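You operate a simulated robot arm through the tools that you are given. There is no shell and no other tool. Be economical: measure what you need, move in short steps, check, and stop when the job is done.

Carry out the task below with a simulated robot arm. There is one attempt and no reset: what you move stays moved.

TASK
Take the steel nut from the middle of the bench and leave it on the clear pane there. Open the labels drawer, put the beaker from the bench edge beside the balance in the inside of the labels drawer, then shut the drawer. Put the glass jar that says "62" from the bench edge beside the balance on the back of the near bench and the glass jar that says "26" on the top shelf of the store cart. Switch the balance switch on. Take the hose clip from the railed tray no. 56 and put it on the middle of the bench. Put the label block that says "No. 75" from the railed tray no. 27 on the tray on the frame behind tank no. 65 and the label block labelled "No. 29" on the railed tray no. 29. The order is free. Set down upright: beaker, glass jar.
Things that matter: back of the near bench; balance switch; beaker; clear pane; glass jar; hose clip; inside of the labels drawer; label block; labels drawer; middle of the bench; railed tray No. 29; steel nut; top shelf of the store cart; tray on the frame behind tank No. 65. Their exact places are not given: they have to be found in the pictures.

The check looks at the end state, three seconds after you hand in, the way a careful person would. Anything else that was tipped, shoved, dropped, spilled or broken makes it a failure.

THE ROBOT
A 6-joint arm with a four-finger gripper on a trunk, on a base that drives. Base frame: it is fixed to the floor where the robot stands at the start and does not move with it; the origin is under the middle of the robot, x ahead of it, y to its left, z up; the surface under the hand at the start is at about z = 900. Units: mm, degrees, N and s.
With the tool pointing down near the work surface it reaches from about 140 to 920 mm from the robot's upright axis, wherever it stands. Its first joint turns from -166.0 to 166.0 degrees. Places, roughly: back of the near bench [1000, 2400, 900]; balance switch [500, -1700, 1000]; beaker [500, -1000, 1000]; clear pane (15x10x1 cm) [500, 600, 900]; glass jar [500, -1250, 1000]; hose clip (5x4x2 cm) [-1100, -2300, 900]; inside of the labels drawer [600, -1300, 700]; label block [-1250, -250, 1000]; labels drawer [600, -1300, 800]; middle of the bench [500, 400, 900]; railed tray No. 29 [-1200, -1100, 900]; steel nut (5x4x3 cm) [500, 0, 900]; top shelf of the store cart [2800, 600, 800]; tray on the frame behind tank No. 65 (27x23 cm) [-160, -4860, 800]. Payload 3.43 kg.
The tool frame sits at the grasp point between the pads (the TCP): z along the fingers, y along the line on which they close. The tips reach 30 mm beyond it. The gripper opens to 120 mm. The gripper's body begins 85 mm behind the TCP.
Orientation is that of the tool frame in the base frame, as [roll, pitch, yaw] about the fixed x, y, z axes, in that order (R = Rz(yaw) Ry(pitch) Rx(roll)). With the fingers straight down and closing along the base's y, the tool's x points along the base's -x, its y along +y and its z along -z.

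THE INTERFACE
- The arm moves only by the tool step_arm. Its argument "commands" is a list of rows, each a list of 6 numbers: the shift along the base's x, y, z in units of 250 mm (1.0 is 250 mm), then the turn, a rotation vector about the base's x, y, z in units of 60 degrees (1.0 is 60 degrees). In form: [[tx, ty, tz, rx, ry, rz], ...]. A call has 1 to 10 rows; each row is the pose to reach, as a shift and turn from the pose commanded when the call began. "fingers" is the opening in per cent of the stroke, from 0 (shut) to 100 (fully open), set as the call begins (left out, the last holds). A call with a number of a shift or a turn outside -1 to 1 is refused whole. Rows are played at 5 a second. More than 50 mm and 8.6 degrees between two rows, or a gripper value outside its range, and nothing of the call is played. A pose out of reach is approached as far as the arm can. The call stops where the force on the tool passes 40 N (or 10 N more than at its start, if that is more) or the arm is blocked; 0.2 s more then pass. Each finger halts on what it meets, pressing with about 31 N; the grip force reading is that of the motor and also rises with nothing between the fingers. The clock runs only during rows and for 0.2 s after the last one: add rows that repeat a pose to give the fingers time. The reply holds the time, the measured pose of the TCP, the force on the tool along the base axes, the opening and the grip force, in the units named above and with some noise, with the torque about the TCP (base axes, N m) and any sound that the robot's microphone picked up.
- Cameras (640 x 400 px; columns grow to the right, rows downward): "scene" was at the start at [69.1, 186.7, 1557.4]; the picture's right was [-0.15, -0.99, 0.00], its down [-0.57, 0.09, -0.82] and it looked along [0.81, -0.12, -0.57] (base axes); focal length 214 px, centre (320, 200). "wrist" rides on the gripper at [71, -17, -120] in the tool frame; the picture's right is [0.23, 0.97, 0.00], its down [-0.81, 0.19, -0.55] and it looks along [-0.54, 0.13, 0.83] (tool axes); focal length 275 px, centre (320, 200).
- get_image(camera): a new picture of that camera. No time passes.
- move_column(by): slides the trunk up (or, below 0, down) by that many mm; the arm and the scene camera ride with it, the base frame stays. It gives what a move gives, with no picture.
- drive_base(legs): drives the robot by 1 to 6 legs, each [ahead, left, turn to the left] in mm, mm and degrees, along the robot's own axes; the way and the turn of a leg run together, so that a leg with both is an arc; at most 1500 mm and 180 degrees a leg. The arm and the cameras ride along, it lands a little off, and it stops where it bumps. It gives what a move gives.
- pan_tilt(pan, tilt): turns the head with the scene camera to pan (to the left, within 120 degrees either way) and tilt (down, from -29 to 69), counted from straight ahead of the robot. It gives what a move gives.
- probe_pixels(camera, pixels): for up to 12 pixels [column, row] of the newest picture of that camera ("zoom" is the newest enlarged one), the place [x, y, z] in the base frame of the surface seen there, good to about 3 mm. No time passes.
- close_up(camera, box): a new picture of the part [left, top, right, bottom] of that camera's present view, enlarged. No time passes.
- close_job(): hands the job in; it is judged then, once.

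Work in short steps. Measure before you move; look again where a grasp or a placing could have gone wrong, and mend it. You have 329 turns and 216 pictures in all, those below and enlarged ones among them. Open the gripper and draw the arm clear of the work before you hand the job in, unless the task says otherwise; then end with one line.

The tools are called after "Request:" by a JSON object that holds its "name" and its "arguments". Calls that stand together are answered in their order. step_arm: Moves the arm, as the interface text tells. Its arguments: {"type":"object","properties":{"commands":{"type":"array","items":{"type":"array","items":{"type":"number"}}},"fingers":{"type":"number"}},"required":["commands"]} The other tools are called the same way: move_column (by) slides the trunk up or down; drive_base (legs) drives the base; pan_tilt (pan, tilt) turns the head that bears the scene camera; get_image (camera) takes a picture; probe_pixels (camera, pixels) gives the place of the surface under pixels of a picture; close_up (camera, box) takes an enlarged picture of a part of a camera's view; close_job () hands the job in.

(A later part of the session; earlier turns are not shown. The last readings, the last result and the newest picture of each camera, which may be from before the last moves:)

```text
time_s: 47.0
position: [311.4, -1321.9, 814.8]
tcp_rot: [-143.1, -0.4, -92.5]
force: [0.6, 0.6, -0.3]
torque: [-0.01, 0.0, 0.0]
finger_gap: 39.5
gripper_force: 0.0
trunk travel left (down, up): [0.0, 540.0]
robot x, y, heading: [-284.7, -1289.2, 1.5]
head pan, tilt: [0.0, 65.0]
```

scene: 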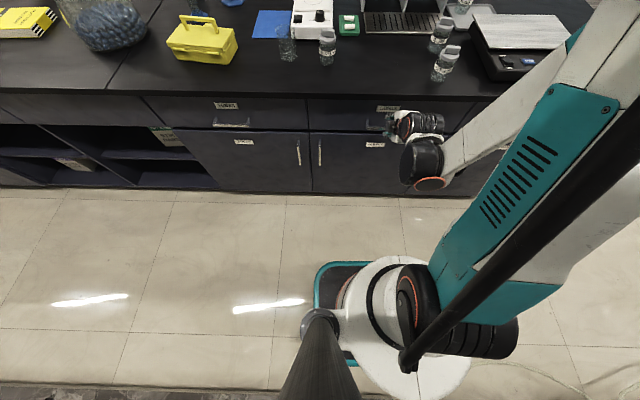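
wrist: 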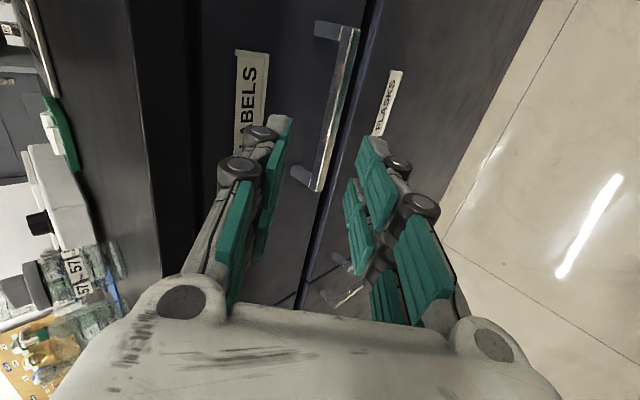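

It's reachable now. I narrow the fingers to about 30 mm and slide along the tool axis onto the bar.

Request:
{"name": "step_arm", "arguments": {"commands": [[0.05, 0, -0.06, 0, 0, 0], [0.1, 0, -0.12, 0, 0, 0], [0.13, 0, -0.155, 0, 0, 0], [0.165, 0, -0.19, 0, 0, 0], [0.165, 0, -0.19, 0, 0, 0]], "fingers": 25}}

Request:
{"name": "get_image", "arguments": {"camera": "wrist"}}

```text
time_s: 48.2
position: [352.7, -1322.7, 765.4]
tcp_rot: [-143.1, -0.5, -92.6]
force: [0.6, -0.1, 0.0]
torque: [-0.02, -0.01, 0.0]
finger_gap: 29.9
gripper_force: 0.1
trunk travel left (down, up): [0.0, 540.0]
robot x, y, heading: [-287.8, -1288.1, 1.7]
head pan, tilt: [0.0, 65.0]
```

```text
183 pictures are left
```

wrist: 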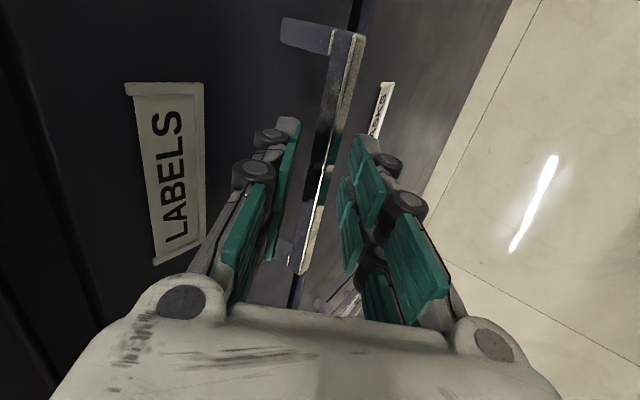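

The bar lies between the fingers with no contact force, so I close on it.

Request:
{"name": "step_arm", "arguments": {"commands": [[0, 0, 0, 0, 0, 0], [0, 0, 0, 0, 0, 0], [0, 0, 0, 0, 0, 0]], "fingers": 0}}

```text
time_s: 49.0
position: [353.5, -1323.4, 765.1]
tcp_rot: [-143.0, -0.6, -92.3]
force: [2.5, -1.7, 4.5]
torque: [-1.63, 0.0, 1.55]
finger_gap: 15.1
gripper_force: 44.8
trunk travel left (down, up): [0.0, 540.0]
robot x, y, heading: [-284.6, -1290.4, 1.6]
head pan, tilt: [0.0, 65.0]
```

The bar is gripped with gap 15. I pull back gently with the arm.

Request:
{"name": "step_arm", "arguments": {"commands": [[-0.06, 0, 0, 0, 0, 0], [-0.12, 0, 0, 0, 0, 0], [-0.18, 0, 0, 0, 0, 0], [-0.24, 0, 0, 0, 0, 0], [-0.3, 0, 0, 0, 0, 0]]}}

```text
time_s: 49.5
position: [333.5, -1322.8, 765.3]
tcp_rot: [-143.8, -0.6, -92.3]
force: [-0.6, -0.9, -34.5]
torque: [-1.25, 0.35, 1.67]
finger_gap: 15.2
gripper_force: 45.0
out of reach, approached as far as the arm can: row 1, 2
trunk travel left (down, up): [0.0, 540.0]
robot x, y, heading: [-287.1, -1290.6, 1.7]
head pan, tilt: [0.0, 65.0]
stopped in row 2: the force on the tool passed its limit at 46 N (the readings are from after the stop); the commanded pose is now the measured one
```

The drawer moved 20 mm, then the arm ran out of reach. I'll pull with the base instead, after looking behind the robot.

Request:
{"name": "pan_tilt", "arguments": {"pan": 120, "tilt": 60}}

Request:
{"name": "get_image", "arguments": {"camera": "scene"}}

Request:
{"name": "pan_tilt", "arguments": {"pan": -120, "tilt": 50}}

Request:
{"name": "get_image", "arguments": {"camera": "scene"}}

```text
time_s: 51.5
position: [336.0, -1324.2, 767.3]
tcp_rot: [-143.8, -0.5, -92.3]
force: [-1.5, 0.4, -45.3]
torque: [-1.33, 0.43, 1.44]
finger_gap: 15.1
gripper_force: 45.3
trunk travel left (down, up): [0.0, 540.0]
robot x, y, heading: [-286.3, -1286.6, 1.5]
head pan, tilt: [120.0, 60.0]
```

```text
182 pictures are left
```

scene: 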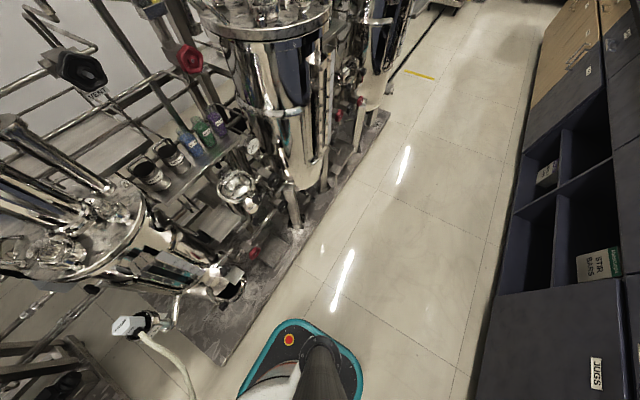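

```text
time_s: 54.9
position: [335.1, -1324.0, 767.0]
tcp_rot: [-143.7, -0.5, -92.4]
force: [-0.4, 0.2, -38.8]
torque: [-1.2, 0.32, 1.6]
finger_gap: 15.5
gripper_force: 45.1
trunk travel left (down, up): [0.0, 540.0]
robot x, y, heading: [-287.4, -1283.4, 1.5]
head pan, tilt: [-120.0, 50.0]
```

```text
181 pictures are left
```

scene: 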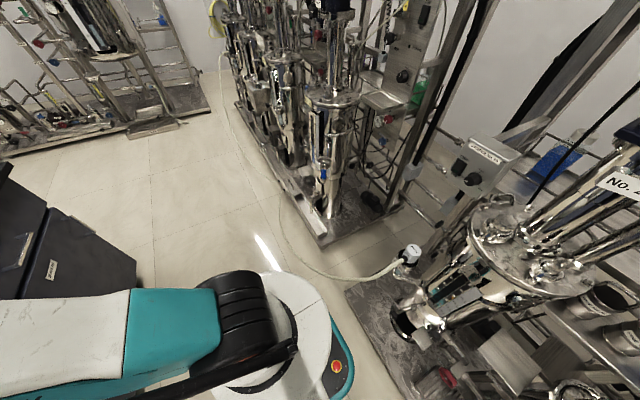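

Rigs stand behind with plinths. I probe how far the base edge is from the nearest plinth and hose.

Request:
{"name": "probe_pixels", "arguments": {"camera": "scene", "pixels": [[338, 365], [345, 345], [350, 290], [385, 370], [410, 255], [370, 275], [330, 268], [300, 235], [330, 235], [260, 260]]}}

```text
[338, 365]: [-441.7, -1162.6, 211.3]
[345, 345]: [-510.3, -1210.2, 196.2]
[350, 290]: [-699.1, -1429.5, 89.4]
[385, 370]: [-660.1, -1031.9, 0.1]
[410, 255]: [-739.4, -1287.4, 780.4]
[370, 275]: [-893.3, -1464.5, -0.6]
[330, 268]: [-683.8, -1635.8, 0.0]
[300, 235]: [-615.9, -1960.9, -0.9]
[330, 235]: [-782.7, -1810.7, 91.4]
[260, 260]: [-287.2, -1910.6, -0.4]
```

About 130 mm of room is left behind the base. I relieve the upward pull a bit, then back up 110 mm to slide the drawer.

Request:
{"name": "step_arm", "arguments": {"commands": [[0, 0, -0.01, 0, 0.02, 0], [0, 0, -0.02, 0, 0.04, 0], [0, 0, -0.02, 0, 0.04, 0]]}}

Request:
{"name": "drive_base", "arguments": {"legs": [[-60, 0, 0]]}}

```text
time_s: 55.7
position: [332.2, -1323.0, 765.8]
tcp_rot: [-145.8, -0.6, -92.4]
force: [2.1, 0.4, 46.3]
torque: [-1.49, -0.28, 1.72]
finger_gap: 15.5
gripper_force: 45.0
trunk travel left (down, up): [0.0, 540.0]
robot x, y, heading: [-286.1, -1285.9, 1.8]
head pan, tilt: [-120.0, 50.0]
```

```text
time_s: 56.6
position: [273.3, -1323.4, 763.8]
tcp_rot: [-145.9, -0.5, -92.2]
force: [-0.5, 3.7, 17.1]
torque: [-1.24, 0.07, 1.79]
finger_gap: 14.8
gripper_force: 44.9
trunk travel left (down, up): [0.0, 540.0]
robot x, y, heading: [-347.2, -1292.5, 1.5]
head pan, tilt: [-120.0, 50.0]
```

The drawer follows and is about 80 mm open. I back up another 45 mm.

Request:
{"name": "drive_base", "arguments": {"legs": [[-45, 0, 0]]}}

Request:
{"name": "pan_tilt", "arguments": {"pan": 0, "tilt": 55}}

Request:
{"name": "get_image", "arguments": {"camera": "scene"}}

```text
time_s: 57.7
position: [236.1, -1324.0, 763.3]
tcp_rot: [-146.0, -0.8, -91.9]
force: [-0.6, -1.4, 2.5]
torque: [-1.13, 0.16, 1.97]
finger_gap: 14.7
gripper_force: 44.9
trunk travel left (down, up): [0.0, 540.0]
robot x, y, heading: [-385.0, -1294.5, 1.8]
head pan, tilt: [-120.0, 50.0]
stopped in leg 1: the robot was blocked; the commanded pose is now the measured one
```

```text
time_s: 59.7
position: [235.9, -1323.9, 764.1]
tcp_rot: [-146.0, -0.6, -92.2]
force: [0.0, 1.1, 3.5]
torque: [-1.11, 0.13, 1.77]
finger_gap: 14.7
gripper_force: 45.3
trunk travel left (down, up): [0.0, 540.0]
robot x, y, heading: [-383.5, -1291.6, 1.6]
head pan, tilt: [0.0, 55.0]
```

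```text
180 pictures are left
```

scene: 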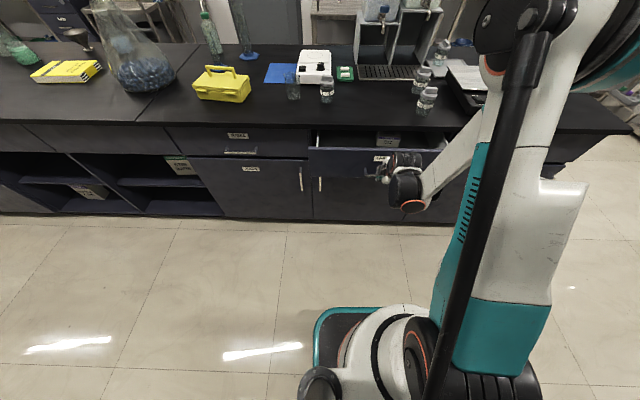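

The base met the plinth, and the drawer is now about 117 mm open. I release the handle and retreat along the tool axis.

Request:
{"name": "step_arm", "arguments": {"commands": [[0, 0, 0, 0, 0, 0], [0, 0, 0, 0, 0, 0], [-0.07, 0, 0.1, 0, 0, 0], [-0.14, 0, 0.2, 0, 0, 0], [-0.2, 0, 0.35, 0, 0, 0], [-0.2, 0, 0.5, 0, 0, 0], [-0.2, 0, 0.68, 0, 0, 0], [-0.2, 0, 0.85, 0, 0, 0], [-0.2, 0, 1.0, 0, 0, 0]], "fingers": 26}}

Request:
{"name": "drive_base", "arguments": {"legs": [[25, 0, 0]]}}

Request:
{"name": "get_image", "arguments": {"camera": "scene"}}

Request:
{"name": "get_image", "arguments": {"camera": "wrist"}}

```text
time_s: 61.7
position: [186.6, -1325.8, 1012.4]
tcp_rot: [-146.1, -0.6, -92.1]
force: [0.4, -0.1, 0.0]
torque: [0.01, 0.02, -0.02]
finger_gap: 31.2
gripper_force: 0.1
trunk travel left (down, up): [0.0, 540.0]
robot x, y, heading: [-385.3, -1295.5, 1.7]
head pan, tilt: [0.0, 55.0]
```

```text
time_s: 62.5
position: [211.1, -1326.1, 1014.4]
tcp_rot: [-146.0, -0.6, -91.9]
force: [-1.0, 0.4, 1.1]
torque: [-0.05, 0.0, -0.01]
finger_gap: 31.1
gripper_force: 0.1
trunk travel left (down, up): [0.0, 540.0]
robot x, y, heading: [-361.0, -1291.0, 1.8]
head pan, tilt: [0.0, 55.0]
```

```text
179 pictures are left
```

scene: 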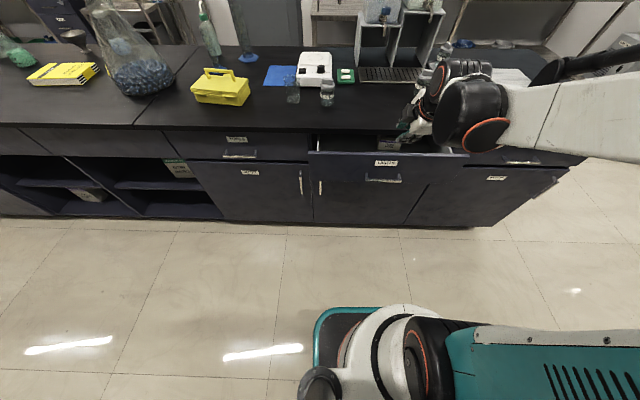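

```text
178 pictures are left
```

wrist: 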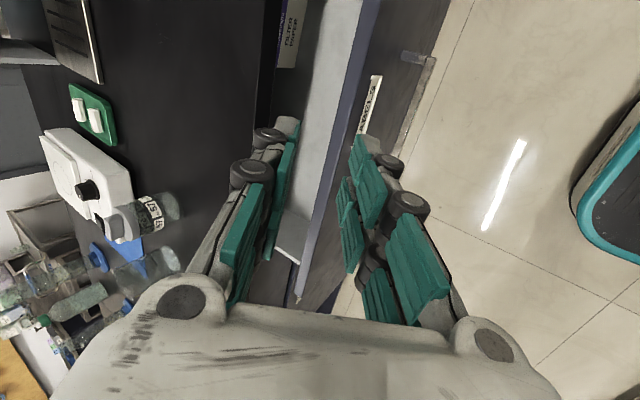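

The drawer is open enough to see the inner floor. I probe the front rim, the floor and the box inside.

Request:
{"name": "probe_pixels", "arguments": {"camera": "wrist", "pixels": [[352, 80], [345, 130], [330, 60], [320, 150], [292, 30], [275, 30], [290, 240], [362, 50], [310, 100], [338, 30], [298, 5]]}}

Request:
{"name": "probe_pixels", "arguments": {"camera": "scene", "pixels": [[340, 142], [340, 152], [388, 142], [365, 155], [330, 138], [310, 150], [466, 155]]}}

```text
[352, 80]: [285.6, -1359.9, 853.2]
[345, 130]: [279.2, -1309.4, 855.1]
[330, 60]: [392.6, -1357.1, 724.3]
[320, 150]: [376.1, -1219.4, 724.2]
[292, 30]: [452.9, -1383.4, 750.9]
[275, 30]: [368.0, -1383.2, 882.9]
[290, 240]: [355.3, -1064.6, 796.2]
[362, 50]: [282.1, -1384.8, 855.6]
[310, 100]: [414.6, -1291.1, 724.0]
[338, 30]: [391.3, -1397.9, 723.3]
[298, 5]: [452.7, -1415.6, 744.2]
```

```text
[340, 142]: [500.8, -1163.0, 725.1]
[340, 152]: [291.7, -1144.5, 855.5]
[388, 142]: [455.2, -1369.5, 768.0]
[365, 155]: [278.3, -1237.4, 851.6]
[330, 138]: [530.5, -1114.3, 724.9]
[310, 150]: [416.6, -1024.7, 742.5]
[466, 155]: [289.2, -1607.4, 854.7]
```

Front rim top is at z≈855 with inner face x≈295, and the drawer floor is at z≈724. I turn the tool straight down, fingers closing along y, to hook inside the front panel and pull further.

Request:
{"name": "step_arm", "arguments": {"commands": [[0, 0, 0, 0, 0.11, 0], [0.0, 0, 0, 0, 0.22, 0], [0, 0, 0, 0, 0.34, 0], [0, 0, 0, 0, 0.46, 0], [0, 0, 0, 0, 0.567, 0]], "fingers": 0}}

Request:
{"name": "step_arm", "arguments": {"commands": [[0, 0, 0, 0, 0, -0.13], [0, 0, 0, 0, 0, -0.26], [0, 0, 0, 0, 0, -0.39], [0, 0, 0, 0, 0, -0.52], [0, 0, 0, 0, 0, -0.65], [0, 0, 0, 0, 0, -0.78], [0, 0, 0, 0, 0, -0.9], [0, 0, 0, 0, 0, -1.0]]}}

Request:
{"name": "step_arm", "arguments": {"commands": [[0.1, 0.02, 0, 0, 0, -0.12], [0.2, 0.04, 0, 0, 0, -0.24], [0.3, 0.05, 0, 0, 0, -0.36], [0.4, 0.05, 0, 0, 0, -0.48], [0.46, 0.05, -0.1, 0, 0, -0.5], [0.46, 0.05, -0.2, 0, 0, -0.5]]}}

```text
time_s: 63.7
position: [212.5, -1325.4, 1012.6]
tcp_rot: [179.9, -1.8, -91.3]
force: [-0.4, 0.7, 0.3]
torque: [0.0, -0.02, 0.03]
finger_gap: 0.0
gripper_force: 31.3
trunk travel left (down, up): [0.0, 540.0]
robot x, y, heading: [-354.7, -1288.1, 1.8]
head pan, tilt: [0.0, 55.0]
```

```text
time_s: 65.5
position: [212.1, -1324.6, 1013.0]
tcp_rot: [-179.9, -1.6, -151.5]
force: [0.3, 0.5, 0.1]
torque: [0.01, 0.05, -0.03]
finger_gap: 0.0
gripper_force: 31.6
trunk travel left (down, up): [0.0, 540.0]
robot x, y, heading: [-361.7, -1289.5, 1.6]
head pan, tilt: [0.0, 55.0]
```

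```text
time_s: 66.9
position: [325.9, -1309.5, 963.6]
tcp_rot: [-180.0, -1.8, 178.6]
force: [0.7, -1.2, -0.9]
torque: [0.0, -0.01, 0.01]
finger_gap: 0.0
gripper_force: 30.8
trunk travel left (down, up): [0.0, 540.0]
robot x, y, heading: [-362.4, -1293.4, 1.7]
head pan, tilt: [0.0, 55.0]
```

I'm positioned over the gap and descend inside the drawer front until the tips are about 55 mm below the rim.

Request:
{"name": "step_arm", "arguments": {"commands": [[0, 0, -0.15, 0, 0, 0], [0, 0, -0.3, 0, 0, 0], [0, 0, -0.45, 0, 0, 0], [0, 0, -0.54, 0, 0, 0], [0, 0, -0.54, 0, 0, 0]]}}

Request:
{"name": "get_image", "arguments": {"camera": "wrist"}}

```text
time_s: 68.1
position: [326.3, -1312.9, 826.2]
tcp_rot: [-180.0, -1.6, 178.7]
force: [1.0, 0.6, -0.7]
torque: [-0.01, 0.03, -0.02]
finger_gap: 0.0
gripper_force: 31.1
trunk travel left (down, up): [0.0, 540.0]
robot x, y, heading: [-361.4, -1290.9, 1.5]
head pan, tilt: [0.0, 55.0]
```

```text
177 pictures are left
```

wrist: 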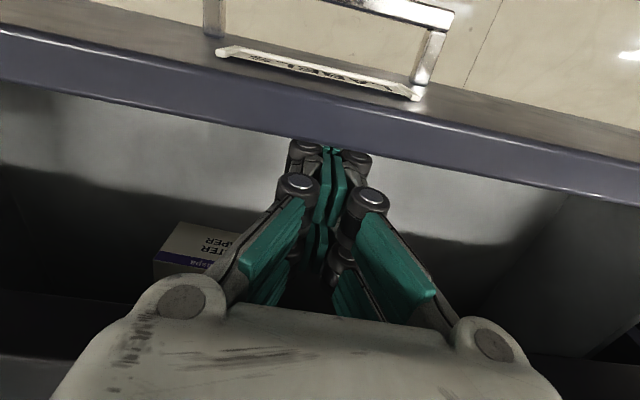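

The fingers are inside behind the front panel. I pull toward −x in small steps.

Request:
{"name": "step_arm", "arguments": {"commands": [[-0.06, 0, 0, 0, 0, 0], [-0.12, 0, 0, 0, 0, 0], [-0.18, 0, 0, 0, 0, 0], [-0.24, 0, 0, 0, 0, 0], [-0.3, 0, 0, 0, 0, 0], [-0.36, 0, 0, 0, 0, 0], [-0.42, 0, 0, 0, 0, 0], [-0.48, 0, 0, 0, 0, 0]]}}

```text
time_s: 69.9
position: [207.3, -1313.4, 827.9]
tcp_rot: [-179.9, -1.7, 178.7]
force: [0.5, -0.9, 0.7]
torque: [-0.02, 0.02, 0.01]
finger_gap: 0.2
gripper_force: 30.8
trunk travel left (down, up): [0.0, 540.0]
robot x, y, heading: [-357.0, -1291.8, 2.2]
head pan, tilt: [0.0, 55.0]
```

It slides freely. I pull about 50 mm more, then lift out and look.

Request:
{"name": "step_arm", "arguments": {"commands": [[-0.06, 0, 0, 0, 0, 0], [-0.12, 0, 0, 0, 0, 0], [-0.18, 0, 0, 0, 0, 0], [-0.22, 0, 0, 0, 0, 0]]}}

Request:
{"name": "step_arm", "arguments": {"commands": [[0.05, 0, 0, 0, 0, 0], [0.05, 0, 0.15, 0, 0, 0], [0.05, 0, 0.3, 0, 0, 0], [0.05, 0, 0.5, 0, 0, 0], [0.05, 0, 0.7, 0, 0, 0], [0.05, 0, 0.9, 0, 0, 0]]}}

Request:
{"name": "get_image", "arguments": {"camera": "scene"}}

```text
time_s: 70.9
position: [150.9, -1313.0, 828.7]
tcp_rot: [180.0, -1.7, 178.7]
force: [0.0, 0.1, 0.1]
torque: [-0.01, -0.02, 0.01]
finger_gap: 0.0
gripper_force: 31.1
trunk travel left (down, up): [0.0, 540.0]
robot x, y, heading: [-360.9, -1291.7, 1.8]
head pan, tilt: [0.0, 55.0]
```

```text
time_s: 72.3
position: [165.4, -1313.6, 1054.6]
tcp_rot: [-180.0, -1.7, 178.8]
force: [0.5, -0.3, -0.2]
torque: [0.01, 0.04, -0.01]
finger_gap: 0.0
gripper_force: 31.2
trunk travel left (down, up): [0.0, 540.0]
robot x, y, heading: [-355.3, -1296.0, 2.0]
head pan, tilt: [0.0, 55.0]
```

```text
176 pictures are left
```

scene: 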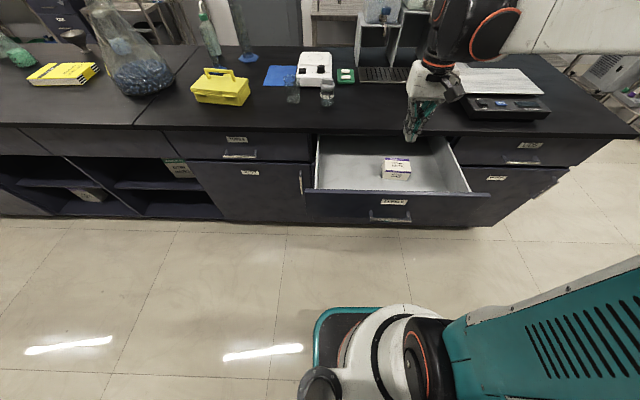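

The drawer is well open, with a box inside at about (396,168). I raise the trunk, probe the drawer and beaker, then drive to the left of the drawer.

Request:
{"name": "probe_pixels", "arguments": {"camera": "scene", "pixels": [[396, 160], [385, 175], [340, 192], [340, 180], [320, 145], [312, 185], [293, 98], [293, 76], [326, 82], [350, 160]]}}

Request:
{"name": "move_column", "arguments": {"by": 110}}

Request:
{"name": "drive_base", "arguments": {"legs": [[0, 500, -1.8], [210, 0, 0]]}}

Request:
{"name": "pan_tilt", "arguments": {"pan": -25, "tilt": 50}}

Request:
{"name": "get_image", "arguments": {"camera": "scene"}}

```text
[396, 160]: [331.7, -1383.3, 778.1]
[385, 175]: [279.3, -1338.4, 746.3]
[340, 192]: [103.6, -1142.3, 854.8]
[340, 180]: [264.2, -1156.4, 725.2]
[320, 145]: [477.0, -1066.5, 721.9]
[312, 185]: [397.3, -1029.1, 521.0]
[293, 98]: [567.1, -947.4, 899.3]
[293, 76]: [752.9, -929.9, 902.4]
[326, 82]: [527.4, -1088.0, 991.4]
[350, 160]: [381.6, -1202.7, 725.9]
```

```text
time_s: 73.7
position: [165.6, -1312.5, 1164.0]
tcp_rot: [-180.0, -1.7, 178.7]
force: [0.3, -0.3, -1.3]
torque: [0.02, -0.02, -0.01]
finger_gap: 0.0
gripper_force: 30.6
trunk travel left (down, up): [-110.0, 430.0]
robot x, y, heading: [-359.7, -1291.1, 1.9]
head pan, tilt: [0.0, 55.0]
```

```text
time_s: 78.0
position: [364.3, -814.0, 1163.0]
tcp_rot: [179.9, -1.7, 176.5]
force: [1.2, -0.1, -0.5]
torque: [-0.01, 0.01, 0.02]
finger_gap: 0.0
gripper_force: 31.1
trunk travel left (down, up): [-110.0, 430.0]
robot x, y, heading: [-160.8, -773.2, -0.1]
head pan, tilt: [0.0, 55.0]
```

```text
time_s: 78.9
position: [362.8, -813.6, 1162.3]
tcp_rot: [-179.9, -1.6, 176.4]
force: [0.1, 0.3, -0.1]
torque: [0.0, 0.01, 0.02]
finger_gap: 0.0
gripper_force: 31.2
trunk travel left (down, up): [-110.0, 430.0]
robot x, y, heading: [-159.3, -772.6, -0.4]
head pan, tilt: [-25.0, 50.0]
```

```text
175 pictures are left
```

scene: 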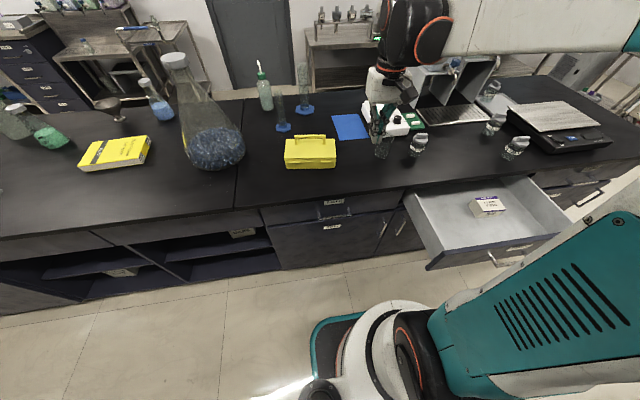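

I zoom in on the beaker for an accurate position.

Request:
{"name": "close_up", "arguments": {"camera": "scene", "box": [350, 100, 446, 160]}}

```text
6.67 times, centred on (398, 130) of scene
```

zoom: 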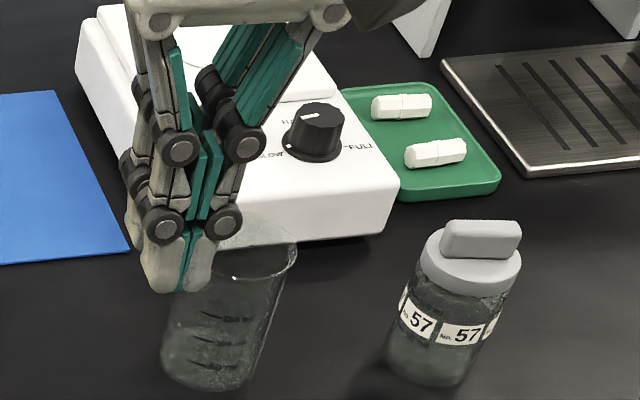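

I probe around the beaker's base and rim.

Request:
{"name": "probe_pixels", "arguments": {"camera": "zoom", "pixels": [[158, 362], [258, 362], [210, 394], [210, 350], [292, 262], [270, 244], [250, 310], [297, 248], [210, 360], [235, 382]]}}

Request:
{"name": "get_image", "arguments": {"camera": "wrist"}}

```text
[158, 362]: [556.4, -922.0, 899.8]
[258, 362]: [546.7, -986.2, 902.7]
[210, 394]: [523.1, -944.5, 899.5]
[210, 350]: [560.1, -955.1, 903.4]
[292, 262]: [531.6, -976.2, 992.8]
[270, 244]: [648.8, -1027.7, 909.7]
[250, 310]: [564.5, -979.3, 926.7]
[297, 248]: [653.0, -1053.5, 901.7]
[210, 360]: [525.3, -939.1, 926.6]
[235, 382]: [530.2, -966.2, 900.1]
```

```text
173 pictures are left
```

wrist: 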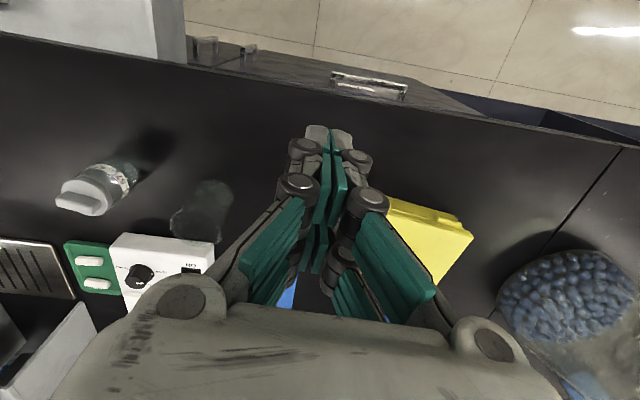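

The beaker's axis is about (556,−954) with radius about 34 and rim at z≈993. I open the fingers and move above it to verify with the wrist camera.

Request:
{"name": "step_arm", "arguments": {"commands": [[0.1, -0.1, 0, 0, 0, 0], [0.2, -0.2, 0, 0, 0, 0], [0.3, -0.3, 0, 0, 0, 0], [0.4, -0.4, 0, 0, 0, 0], [0.5, -0.5, 0, 0, 0, 0], [0.62, -0.56, 0, 0, 0, 0.03], [0.74, -0.56, 0, 0, 0, 0.06], [0.77, -0.56, 0, 0, 0, 0.06]], "fingers": 100}}

Request:
{"name": "get_image", "arguments": {"camera": "wrist"}}

```text
time_s: 80.7
position: [556.9, -952.9, 1163.6]
tcp_rot: [180.0, -1.7, -179.8]
force: [-0.6, -1.0, -0.5]
torque: [0.0, 0.0, -0.01]
finger_gap: 120.1
gripper_force: 0.1
trunk travel left (down, up): [-110.0, 430.0]
robot x, y, heading: [-158.9, -774.5, -0.3]
head pan, tilt: [-25.0, 50.0]
```

```text
172 pictures are left
```

wrist: 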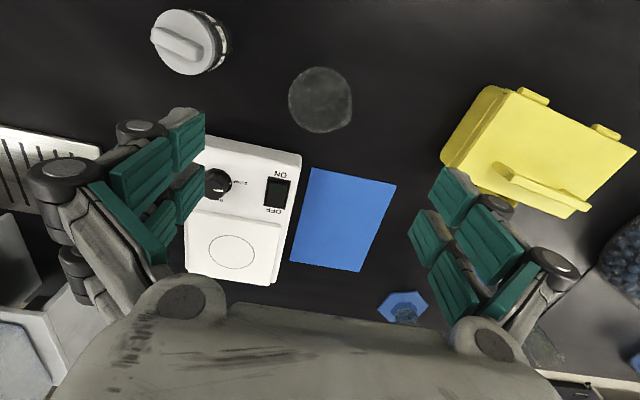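

The wrist ray agrees with centre (555,−953). I descend to grasp height 960 and check.

Request:
{"name": "step_arm", "arguments": {"commands": [[0, 0, -0.15, 0, 0, 0], [0, 0, -0.3, 0, 0, 0], [0, 0, -0.45, 0, 0, 0], [0, 0, -0.6, 0, 0, 0], [0, 0, -0.72, 0, 0, 0], [0, 0, -0.814, 0, 0, 0], [0, 0, -0.814, 0, 0, 0]]}}

Request:
{"name": "get_image", "arguments": {"camera": "wrist"}}

```text
time_s: 82.3
position: [555.4, -954.7, 958.4]
tcp_rot: [179.9, -1.8, -179.8]
force: [0.4, 0.0, 0.7]
torque: [0.0, -0.02, -0.03]
finger_gap: 119.9
gripper_force: 0.0
trunk travel left (down, up): [-110.0, 430.0]
robot x, y, heading: [-161.8, -772.1, -0.5]
head pan, tilt: [-25.0, 50.0]
```

```text
171 pictures are left
```

wrist: 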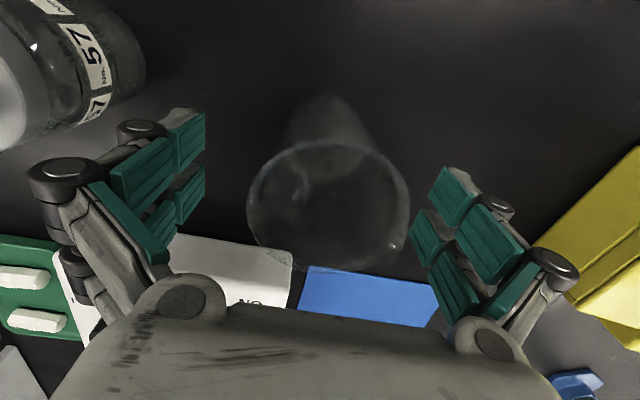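

The rim circle centre is near (328,203), which suggests the beaker lies about 10 mm nearer (−x) than the TCP. I probe rim points to confirm.

Request:
{"name": "probe_pixels", "arguments": {"camera": "wrist", "pixels": [[249, 205], [408, 205], [330, 144], [300, 150], [265, 165], [390, 165], [330, 263], [395, 246], [328, 98], [260, 245]]}}

```text
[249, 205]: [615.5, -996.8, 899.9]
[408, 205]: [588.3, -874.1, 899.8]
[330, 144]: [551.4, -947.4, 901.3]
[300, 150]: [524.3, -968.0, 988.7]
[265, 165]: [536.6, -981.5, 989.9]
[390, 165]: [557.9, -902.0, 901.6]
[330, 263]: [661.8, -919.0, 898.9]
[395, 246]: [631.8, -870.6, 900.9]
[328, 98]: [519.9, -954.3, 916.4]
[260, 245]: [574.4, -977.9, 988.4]
```

A circle fit gives a centre near (552,−954), r≈32. I shift −3 mm in x and close slowly on the beaker.

Request:
{"name": "step_arm", "arguments": {"commands": [[-0.012, 0, 0, 0, 0, 0], [-0.012, 0, 0, 0, 0, 0]]}}

Request:
{"name": "step_arm", "arguments": {"commands": [[0, 0, 0, 0, 0, 0], [0, 0, 0, 0, 0, 0], [0, 0, 0, 0, 0, 0], [0, 0, 0, 0, 0, 0]], "fingers": 45}}

```text
time_s: 82.9
position: [553.4, -953.4, 959.7]
tcp_rot: [180.0, -1.6, -179.7]
force: [0.2, 0.3, 1.0]
torque: [0.02, -0.02, 0.02]
finger_gap: 119.7
gripper_force: 0.0
trunk travel left (down, up): [-110.0, 430.0]
robot x, y, heading: [-160.5, -774.8, -0.3]
head pan, tilt: [-25.0, 50.0]
```

```text
time_s: 83.9
position: [553.9, -953.9, 959.7]
tcp_rot: [-180.0, -1.6, -179.8]
force: [1.3, 0.1, 8.0]
torque: [0.06, -0.04, -0.01]
finger_gap: 61.0
gripper_force: 30.6
trunk travel left (down, up): [-110.0, 430.0]
robot x, y, heading: [-159.5, -775.9, -0.3]
head pan, tilt: [-25.0, 50.0]
```

It's gripped with gap 61. I lift slowly and check.

Request:
{"name": "step_arm", "arguments": {"commands": [[0, 0, 0.05, 0, 0, 0], [0, 0, 0.12, 0, 0, 0], [0, 0, 0.2, 0, 0, 0], [0, 0, 0.3, 0, 0, 0], [0, 0, 0.4, 0, 0, 0], [0, 0, 0.4, 0, 0, 0]], "fingers": 20}}

Request:
{"name": "get_image", "arguments": {"camera": "wrist"}}

```text
time_s: 85.3
position: [552.9, -953.8, 1062.1]
tcp_rot: [179.9, -1.6, -179.8]
force: [-1.6, -0.2, -1.0]
torque: [0.0, -0.02, 0.01]
finger_gap: 61.2
gripper_force: 31.0
trunk travel left (down, up): [-110.0, 430.0]
robot x, y, heading: [-160.6, -770.3, -0.3]
head pan, tilt: [-25.0, 50.0]
```

```text
170 pictures are left
```

wrist: 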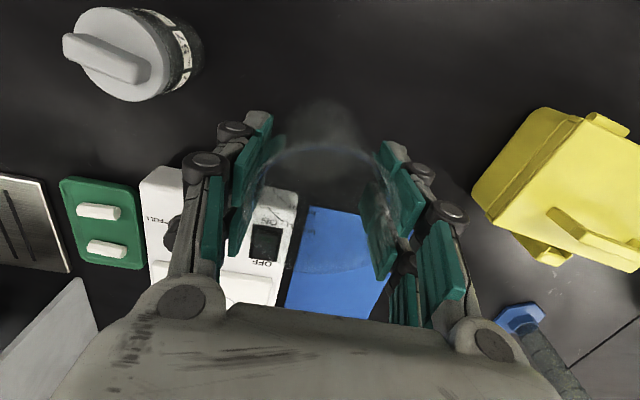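

It's held, with the bottom at z≈1002. I carry it to above the drawer at about (235,−1160).

Request:
{"name": "step_arm", "arguments": {"commands": [[-0.12, 0, 0.02, 0, 0, 0], [-0.24, 0, 0.02, 0, 0, 0], [-0.36, 0, 0.02, 0, 0, 0], [-0.48, 0, 0.02, 0, 0, 0], [-0.6, -0.05, 0.02, 0, 0, 0], [-0.72, -0.1, 0.02, 0, 0, 0], [-0.84, -0.18, 0.02, 0, 0, 0], [-0.96, -0.28, 0.02, 0, 0, 0]]}}

Request:
{"name": "step_arm", "arguments": {"commands": [[-0.1, -0.12, 0, 0, 0, 0], [-0.2, -0.24, 0, 0, 0, 0], [-0.31, -0.36, 0, 0, 0, 0], [-0.31, -0.48, 0, 0, 0, 0], [-0.31, -0.545, 0, 0, 0, 0], [-0.31, -0.545, 0, 0, 0, 0]]}}

Request:
{"name": "get_image", "arguments": {"camera": "wrist"}}

Request:
{"name": "get_image", "arguments": {"camera": "scene"}}

```text
time_s: 87.1
position: [315.1, -1023.3, 1063.1]
tcp_rot: [-180.0, -1.6, -179.9]
force: [-0.4, -0.3, -0.6]
torque: [-0.01, 0.02, 0.01]
finger_gap: 61.1
gripper_force: 30.6
trunk travel left (down, up): [-110.0, 430.0]
robot x, y, heading: [-156.6, -772.8, -0.2]
head pan, tilt: [-25.0, 50.0]
```

```text
time_s: 88.5
position: [237.7, -1158.1, 1063.5]
tcp_rot: [180.0, -1.6, -179.8]
force: [0.2, 0.0, -0.4]
torque: [0.05, -0.02, 0.01]
finger_gap: 61.0
gripper_force: 30.9
trunk travel left (down, up): [-110.0, 430.0]
robot x, y, heading: [-159.9, -769.3, -0.5]
head pan, tilt: [-25.0, 50.0]
```

```text
169 pictures are left
```

wrist: 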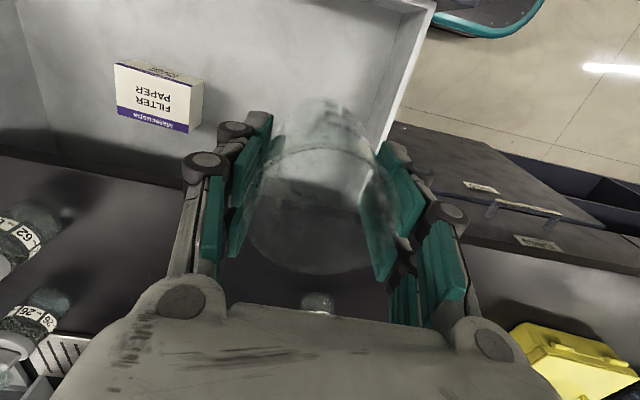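

```text
168 pictures are left
```

scene: 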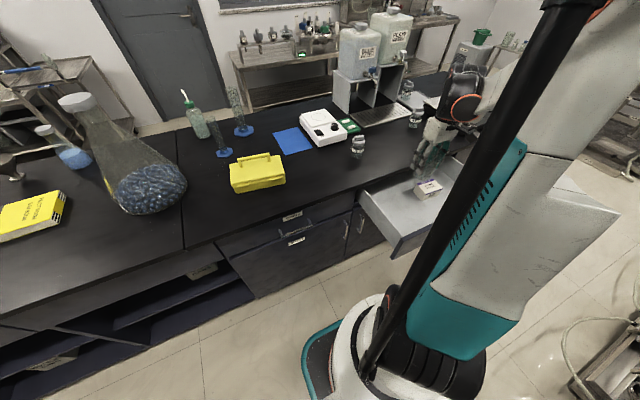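

Alignment over the drawer is clear of the walls and the box. I lower it in stages to just above the floor.

Request:
{"name": "step_arm", "arguments": {"commands": [[0, 0, -0.15, 0, 0, 0], [0, 0, -0.3, 0, 0, 0], [0, 0, -0.45, 0, 0, 0], [0, 0, -0.6, 0, 0, 0], [0, 0, -0.75, 0, 0, 0], [0, 0, -0.88, 0, 0, 0], [0, 0, -1.0, 0, 0, 0], [0, 0, -1.0, 0, 0, 0]]}}

Request:
{"name": "step_arm", "arguments": {"commands": [[0, 0, -0.04, 0, 0, 0], [0, 0, -0.07, 0, 0, 0], [0, 0, -0.095, 0, 0, 0], [0, 0, -0.095, 0, 0, 0]]}}

Request:
{"name": "get_image", "arguments": {"camera": "wrist"}}

```text
time_s: 90.3
position: [237.7, -1162.5, 814.9]
tcp_rot: [179.9, -1.7, -179.8]
force: [-0.3, -0.4, -1.1]
torque: [0.02, 0.01, 0.0]
finger_gap: 61.3
gripper_force: 31.7
trunk travel left (down, up): [-110.0, 430.0]
robot x, y, heading: [-158.5, -772.5, -0.3]
head pan, tilt: [-25.0, 50.0]
```

```text
time_s: 91.3
position: [236.8, -1161.9, 791.4]
tcp_rot: [-179.9, -1.7, -179.8]
force: [-0.3, -0.1, -0.2]
torque: [-0.02, 0.0, 0.03]
finger_gap: 61.3
gripper_force: 30.7
trunk travel left (down, up): [-110.0, 430.0]
robot x, y, heading: [-161.0, -770.1, -0.5]
head pan, tilt: [-25.0, 50.0]
```

```text
167 pictures are left
```

wrist: 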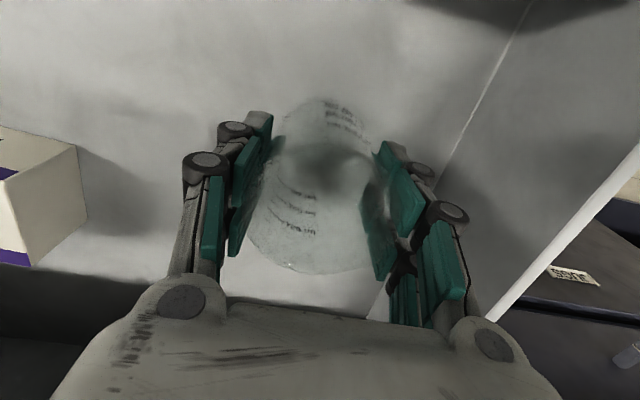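

I lower in 2 mm steps until there is a touch.

Request:
{"name": "step_arm", "arguments": {"commands": [[0, 0, -0.01, 0, 0, 0], [0, 0, -0.018, 0, 0, 0], [0, 0, -0.024, 0, 0, 0], [0, 0, -0.024, 0, 0, 0]]}}

```text
time_s: 92.3
position: [235.7, -1160.5, 785.1]
tcp_rot: [-180.0, -1.6, -179.8]
force: [0.1, 0.6, -1.7]
torque: [0.0, 0.04, 0.01]
finger_gap: 61.3
gripper_force: 31.1
trunk travel left (down, up): [-110.0, 430.0]
robot x, y, heading: [-157.2, -770.3, -0.3]
head pan, tilt: [-25.0, 50.0]
```

Request:
{"name": "step_arm", "arguments": {"commands": [[0, 0, -0.006, 0, 0, 0], [0, 0, -0.012, 0, 0, 0], [0, 0, -0.012, 0, 0, 0]]}}

```text
time_s: 93.1
position: [235.5, -1161.0, 782.8]
tcp_rot: [180.0, -1.7, -179.7]
force: [0.0, -1.4, 17.9]
torque: [0.09, 0.02, -0.06]
finger_gap: 60.8
gripper_force: 30.9
trunk travel left (down, up): [-110.0, 430.0]
robot x, y, heading: [-160.1, -772.4, -0.4]
head pan, tilt: [-25.0, 50.0]
```

The beaker is down with about 18 N of contact. I ease up 1 mm, open moderately and rise straight up.

Request:
{"name": "step_arm", "arguments": {"commands": [[0, 0, 0.005, 0, 0, 0], [0, 0, 0.005, 0, 0, 0]]}}

Request:
{"name": "step_arm", "arguments": {"commands": [[0, 0, 0, 0, 0, 0], [0, 0, 0, 0, 0, 0], [0, 0, 0, 0, 0, 0]], "fingers": 85}}

Request:
{"name": "step_arm", "arguments": {"commands": [[0, 0, 0.1, 0, 0, 0], [0, 0, 0.25, 0, 0, 0], [0, 0, 0.4, 0, 0, 0], [0, 0, 0.58, 0, 0, 0], [0, 0, 0.76, 0, 0, 0], [0, 0, 0.94, 0, 0, 0]]}}

Request:
{"name": "get_image", "arguments": {"camera": "wrist"}}

```text
time_s: 93.7
position: [236.2, -1161.8, 783.8]
tcp_rot: [-179.9, -1.6, -179.9]
force: [0.4, 0.4, 0.7]
torque: [-0.01, -0.02, 0.03]
finger_gap: 60.9
gripper_force: 30.9
trunk travel left (down, up): [-110.0, 430.0]
robot x, y, heading: [-160.5, -773.1, -0.3]
head pan, tilt: [-25.0, 50.0]
```

```text
time_s: 94.5
position: [235.2, -1160.0, 782.3]
tcp_rot: [180.0, -1.6, -179.9]
force: [0.4, -0.1, 0.1]
torque: [0.03, 0.0, 0.01]
finger_gap: 101.9
gripper_force: 0.0
trunk travel left (down, up): [-110.0, 430.0]
robot x, y, heading: [-161.6, -771.9, -0.4]
head pan, tilt: [-25.0, 50.0]
```

```text
time_s: 95.9
position: [234.7, -1162.1, 1015.9]
tcp_rot: [179.9, -1.5, -179.7]
force: [0.1, 0.0, 0.7]
torque: [0.01, 0.03, 0.02]
finger_gap: 102.4
gripper_force: 0.3
trunk travel left (down, up): [-110.0, 430.0]
robot x, y, heading: [-160.0, -775.1, -0.3]
head pan, tilt: [-25.0, 50.0]
```

```text
166 pictures are left
```

wrist: 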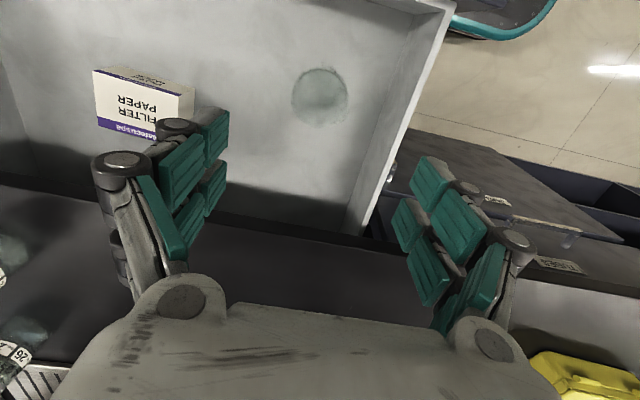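

The beaker stands upright in the drawer. I close the fingers, tilt the tool 15° tip-forward, and go around to the front of the handle to push it shut.

Request:
{"name": "step_arm", "arguments": {"commands": [[-0.12, -0.08, 0, 0, -0.05, 0], [-0.24, -0.16, 0, 0, -0.1, 0], [-0.36, -0.24, 0, 0, -0.15, 0], [-0.48, -0.32, 0, 0, -0.2, 0], [-0.6, -0.4, 0, 0, -0.25, 0], [-0.72, -0.48, 0, 0, -0.25, 0], [-0.84, -0.56, 0, 0, -0.25, 0], [-0.9, -0.66, 0, 0, -0.25, 0]], "fingers": 0}}

Request:
{"name": "get_image", "arguments": {"camera": "wrist"}}

```text
time_s: 97.7
position: [10.8, -1323.3, 1016.6]
tcp_rot: [-180.0, 13.4, -179.8]
force: [1.3, 0.3, -0.4]
torque: [-0.02, -0.01, -0.04]
finger_gap: 0.0
gripper_force: 31.1
trunk travel left (down, up): [-110.0, 430.0]
robot x, y, heading: [-161.1, -773.3, -0.5]
head pan, tilt: [-25.0, 50.0]
```

```text
165 pictures are left
```

wrist: 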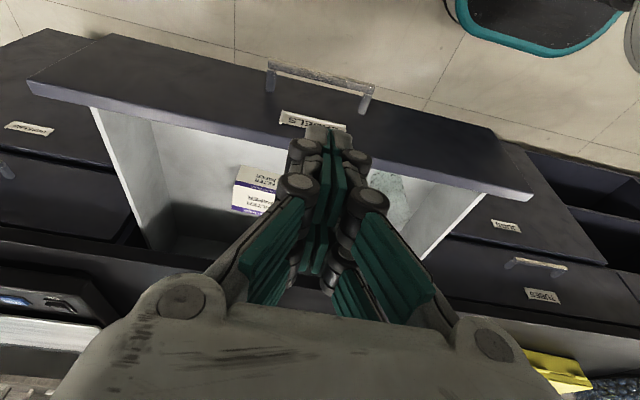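

I probe the handle bar in its opened position.

Request:
{"name": "probe_pixels", "arguments": {"camera": "wrist", "pixels": [[320, 74], [290, 68], [350, 84], [320, 78], [320, 100], [330, 70]]}}

```text
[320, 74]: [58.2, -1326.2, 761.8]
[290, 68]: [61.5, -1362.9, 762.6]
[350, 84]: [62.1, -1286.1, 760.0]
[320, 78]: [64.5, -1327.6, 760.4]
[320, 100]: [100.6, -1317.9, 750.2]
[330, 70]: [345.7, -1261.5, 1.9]
```

The bar front is at x≈57. I descend in front of it at x≈11 to TCP z≈775.

Request:
{"name": "step_arm", "arguments": {"commands": [[0, 0, -0.18, 0, 0, 0], [0, 0, -0.36, 0, 0, 0], [0, 0, -0.54, 0, 0, 0], [0, 0, -0.7, 0, 0, 0], [0, 0, -0.85, 0, 0, 0], [0, 0, -0.966, 0, 0, 0], [0, 0, -0.966, 0, 0, 0]]}}

Request:
{"name": "get_image", "arguments": {"camera": "wrist"}}

```text
time_s: 99.3
position: [11.0, -1326.3, 779.8]
tcp_rot: [180.0, 13.4, -179.8]
force: [-0.4, 0.2, 0.8]
torque: [0.02, 0.01, 0.01]
finger_gap: 0.0
gripper_force: 31.3
trunk travel left (down, up): [-110.0, 430.0]
robot x, y, heading: [-158.9, -770.7, -0.1]
head pan, tilt: [-25.0, 50.0]
```

```text
164 pictures are left
```

wrist: 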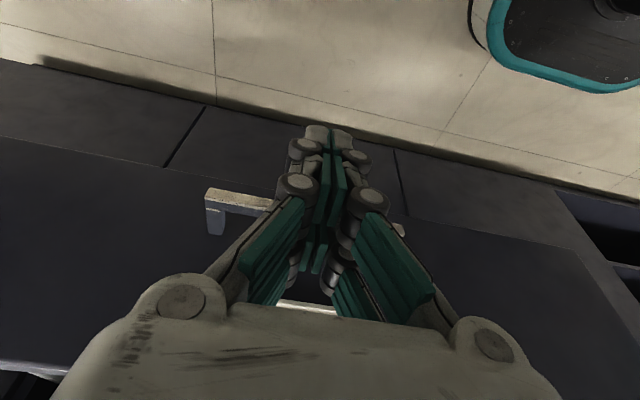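

I lower 6 mm more and start pushing gently toward the bench.

Request:
{"name": "step_arm", "arguments": {"commands": [[0.02, 0, -0.028, 0, 0, 0], [0.06, 0, -0.028, 0, 0, 0], [0.1, 0, -0.028, 0, 0, 0], [0.14, 0, -0.028, 0, 0, 0], [0.19, 0, -0.028, 0, 0, 0], [0.24, 0, -0.028, 0, 0, 0], [0.29, 0, -0.028, 0, 0, 0], [0.34, 0, -0.028, 0, 0, 0], [0.39, 0, -0.028, 0, 0, 0], [0.44, 0, -0.028, 0, 0, 0]]}}

Request:
{"name": "get_image", "arguments": {"camera": "wrist"}}

```text
time_s: 101.5
position: [121.0, -1325.0, 771.3]
tcp_rot: [-179.9, 13.5, -179.8]
force: [1.3, 0.0, -0.6]
torque: [0.01, 0.01, 0.06]
finger_gap: 0.0
gripper_force: 33.0
trunk travel left (down, up): [-110.0, 430.0]
robot x, y, heading: [-156.9, -774.7, -0.3]
head pan, tilt: [-25.0, 50.0]
```

```text
163 pictures are left
```

wrist: 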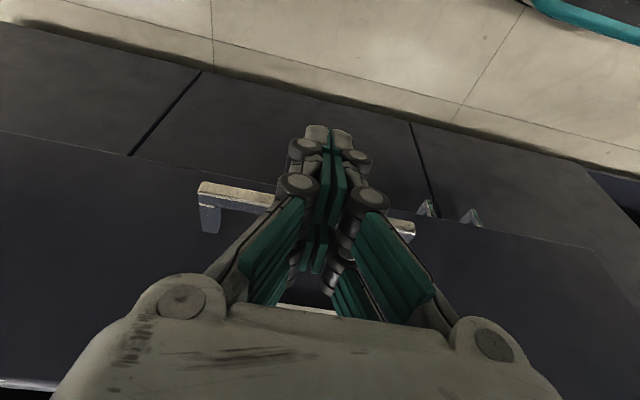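

The drawer moves with the push. I continue.

Request:
{"name": "step_arm", "arguments": {"commands": [[0.05, 0, 0, 0, 0, 0], [0.1, 0, 0, 0, 0, 0], [0.15, 0, 0, 0, 0, 0], [0.2, 0, 0, 0, 0, 0], [0.25, 0, 0, 0, 0, 0], [0.3, 0, 0, 0, 0, 0], [0.35, 0, 0, 0, 0, 0], [0.4, 0, 0, 0, 0, 0], [0.45, 0, 0, 0, 0, 0], [0.5, 0, 0, 0, 0, 0]]}}

Request:
{"name": "step_arm", "arguments": {"commands": [[0.05, 0, 0, 0, 0, 0], [0.1, 0, 0, 0, 0, 0], [0.15, 0, 0, 0, 0, 0], [0.2, 0, 0, 0, 0, 0], [0.24, 0, 0, 0, 0, 0], [0.28, 0, 0, 0, 0, 0], [0.31, 0, 0, 0, 0, 0], [0.34, 0, 0, 0, 0, 0]]}}

Request:
{"name": "step_arm", "arguments": {"commands": [[0.012, 0, 0, 0, 0, 0], [0.024, 0, 0, 0, 0, 0], [0.036, 0, 0, 0, 0, 0], [0.048, 0, 0, 0, 0, 0], [0.06, 0, 0, 0, 0, 0]]}}

Request:
{"name": "get_image", "arguments": {"camera": "wrist"}}

```text
time_s: 103.7
position: [246.7, -1324.3, 768.4]
tcp_rot: [-180.0, 13.4, -179.9]
force: [1.0, -1.4, 0.8]
torque: [-0.03, 0.01, 0.01]
finger_gap: 0.1
gripper_force: 33.5
trunk travel left (down, up): [-110.0, 430.0]
robot x, y, heading: [-158.8, -772.5, -0.4]
head pan, tilt: [-25.0, 50.0]
```

```text
time_s: 105.5
position: [325.8, -1325.9, 772.8]
tcp_rot: [179.9, 13.1, -180.0]
force: [-35.2, 8.9, -6.0]
torque: [-0.01, 0.87, 0.3]
finger_gap: 5.9
gripper_force: 32.8
trunk travel left (down, up): [-110.0, 430.0]
robot x, y, heading: [-160.9, -769.4, -0.4]
head pan, tilt: [-25.0, 50.0]
```

```text
time_s: 105.8
position: [327.2, -1327.2, 770.8]
tcp_rot: [179.9, 12.9, 180.0]
force: [-7.9, 3.1, -3.4]
torque: [-0.07, 0.25, 0.1]
finger_gap: 5.9
gripper_force: 33.2
trunk travel left (down, up): [-110.0, 430.0]
robot x, y, heading: [-161.1, -770.4, -0.6]
head pan, tilt: [-25.0, 50.0]
stopped in row 1: the force on the tool passed its limit at 51 N (the readings are from after the stop); the commanded pose is now the measured one
```

```text
162 pictures are left
```

wrist: 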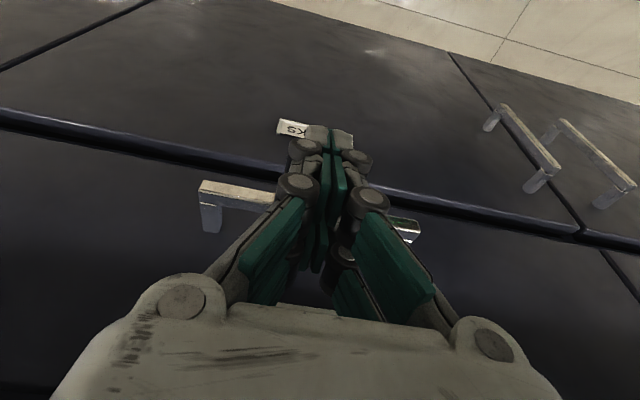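

The push is blocked at 51 N. I probe the drawer face against neighbouring fronts to see whether it is fully shut.

Request:
{"name": "probe_pixels", "arguments": {"camera": "wrist", "pixels": [[100, 180], [150, 170], [230, 188], [300, 70], [100, 70], [480, 240], [520, 240], [620, 260], [450, 215], [400, 225]]}}

```text
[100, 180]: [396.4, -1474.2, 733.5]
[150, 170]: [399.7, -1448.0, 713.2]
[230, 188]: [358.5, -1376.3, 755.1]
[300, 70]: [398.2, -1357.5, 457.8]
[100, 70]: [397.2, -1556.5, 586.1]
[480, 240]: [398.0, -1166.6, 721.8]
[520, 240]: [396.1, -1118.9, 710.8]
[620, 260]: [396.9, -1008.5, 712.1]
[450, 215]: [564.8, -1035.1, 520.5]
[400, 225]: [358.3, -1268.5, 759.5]
```

The face is at x≈397 again, so the drawer is shut. I back off, rise, and straighten the tool.

Request:
{"name": "step_arm", "arguments": {"commands": [[-0.1, 0, 0, 0, 0, 0], [-0.25, 0, 0, 0, 0, 0], [-0.4, 0, 0.1, 0, 0.06, 0], [-0.45, 0, 0.28, 0, 0.12, 0], [-0.45, 0, 0.46, 0, 0.18, 0], [-0.45, 0, 0.64, 0, 0.22, 0], [-0.45, 0, 0.82, 0, 0.22, 0], [-0.45, 0, 1.0, 0, 0.22, 0]]}}

Request:
{"name": "pan_tilt", "arguments": {"pan": -40, "tilt": 50}}

Request:
{"name": "get_image", "arguments": {"camera": "scene"}}

```text
time_s: 107.6
position: [215.5, -1326.9, 1021.3]
tcp_rot: [179.9, -0.3, -180.0]
force: [-0.1, -1.1, -0.1]
torque: [0.01, 0.01, 0.03]
finger_gap: 0.1
gripper_force: 33.2
trunk travel left (down, up): [-110.0, 430.0]
robot x, y, heading: [-159.2, -773.2, -0.4]
head pan, tilt: [-25.0, 50.0]
```

```text
time_s: 108.4
position: [215.3, -1325.7, 1019.1]
tcp_rot: [179.9, -0.2, -179.9]
force: [1.0, 0.2, 0.4]
torque: [0.0, 0.0, 0.03]
finger_gap: 0.0
gripper_force: 33.6
trunk travel left (down, up): [-110.0, 430.0]
robot x, y, heading: [-158.4, -770.1, -0.2]
head pan, tilt: [-40.0, 50.0]
```

```text
161 pictures are left
```

scene: 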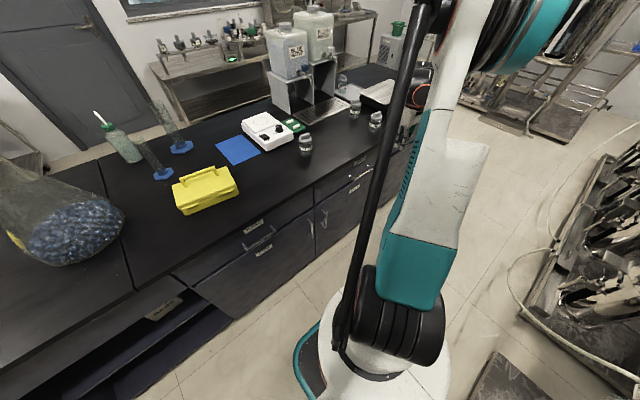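

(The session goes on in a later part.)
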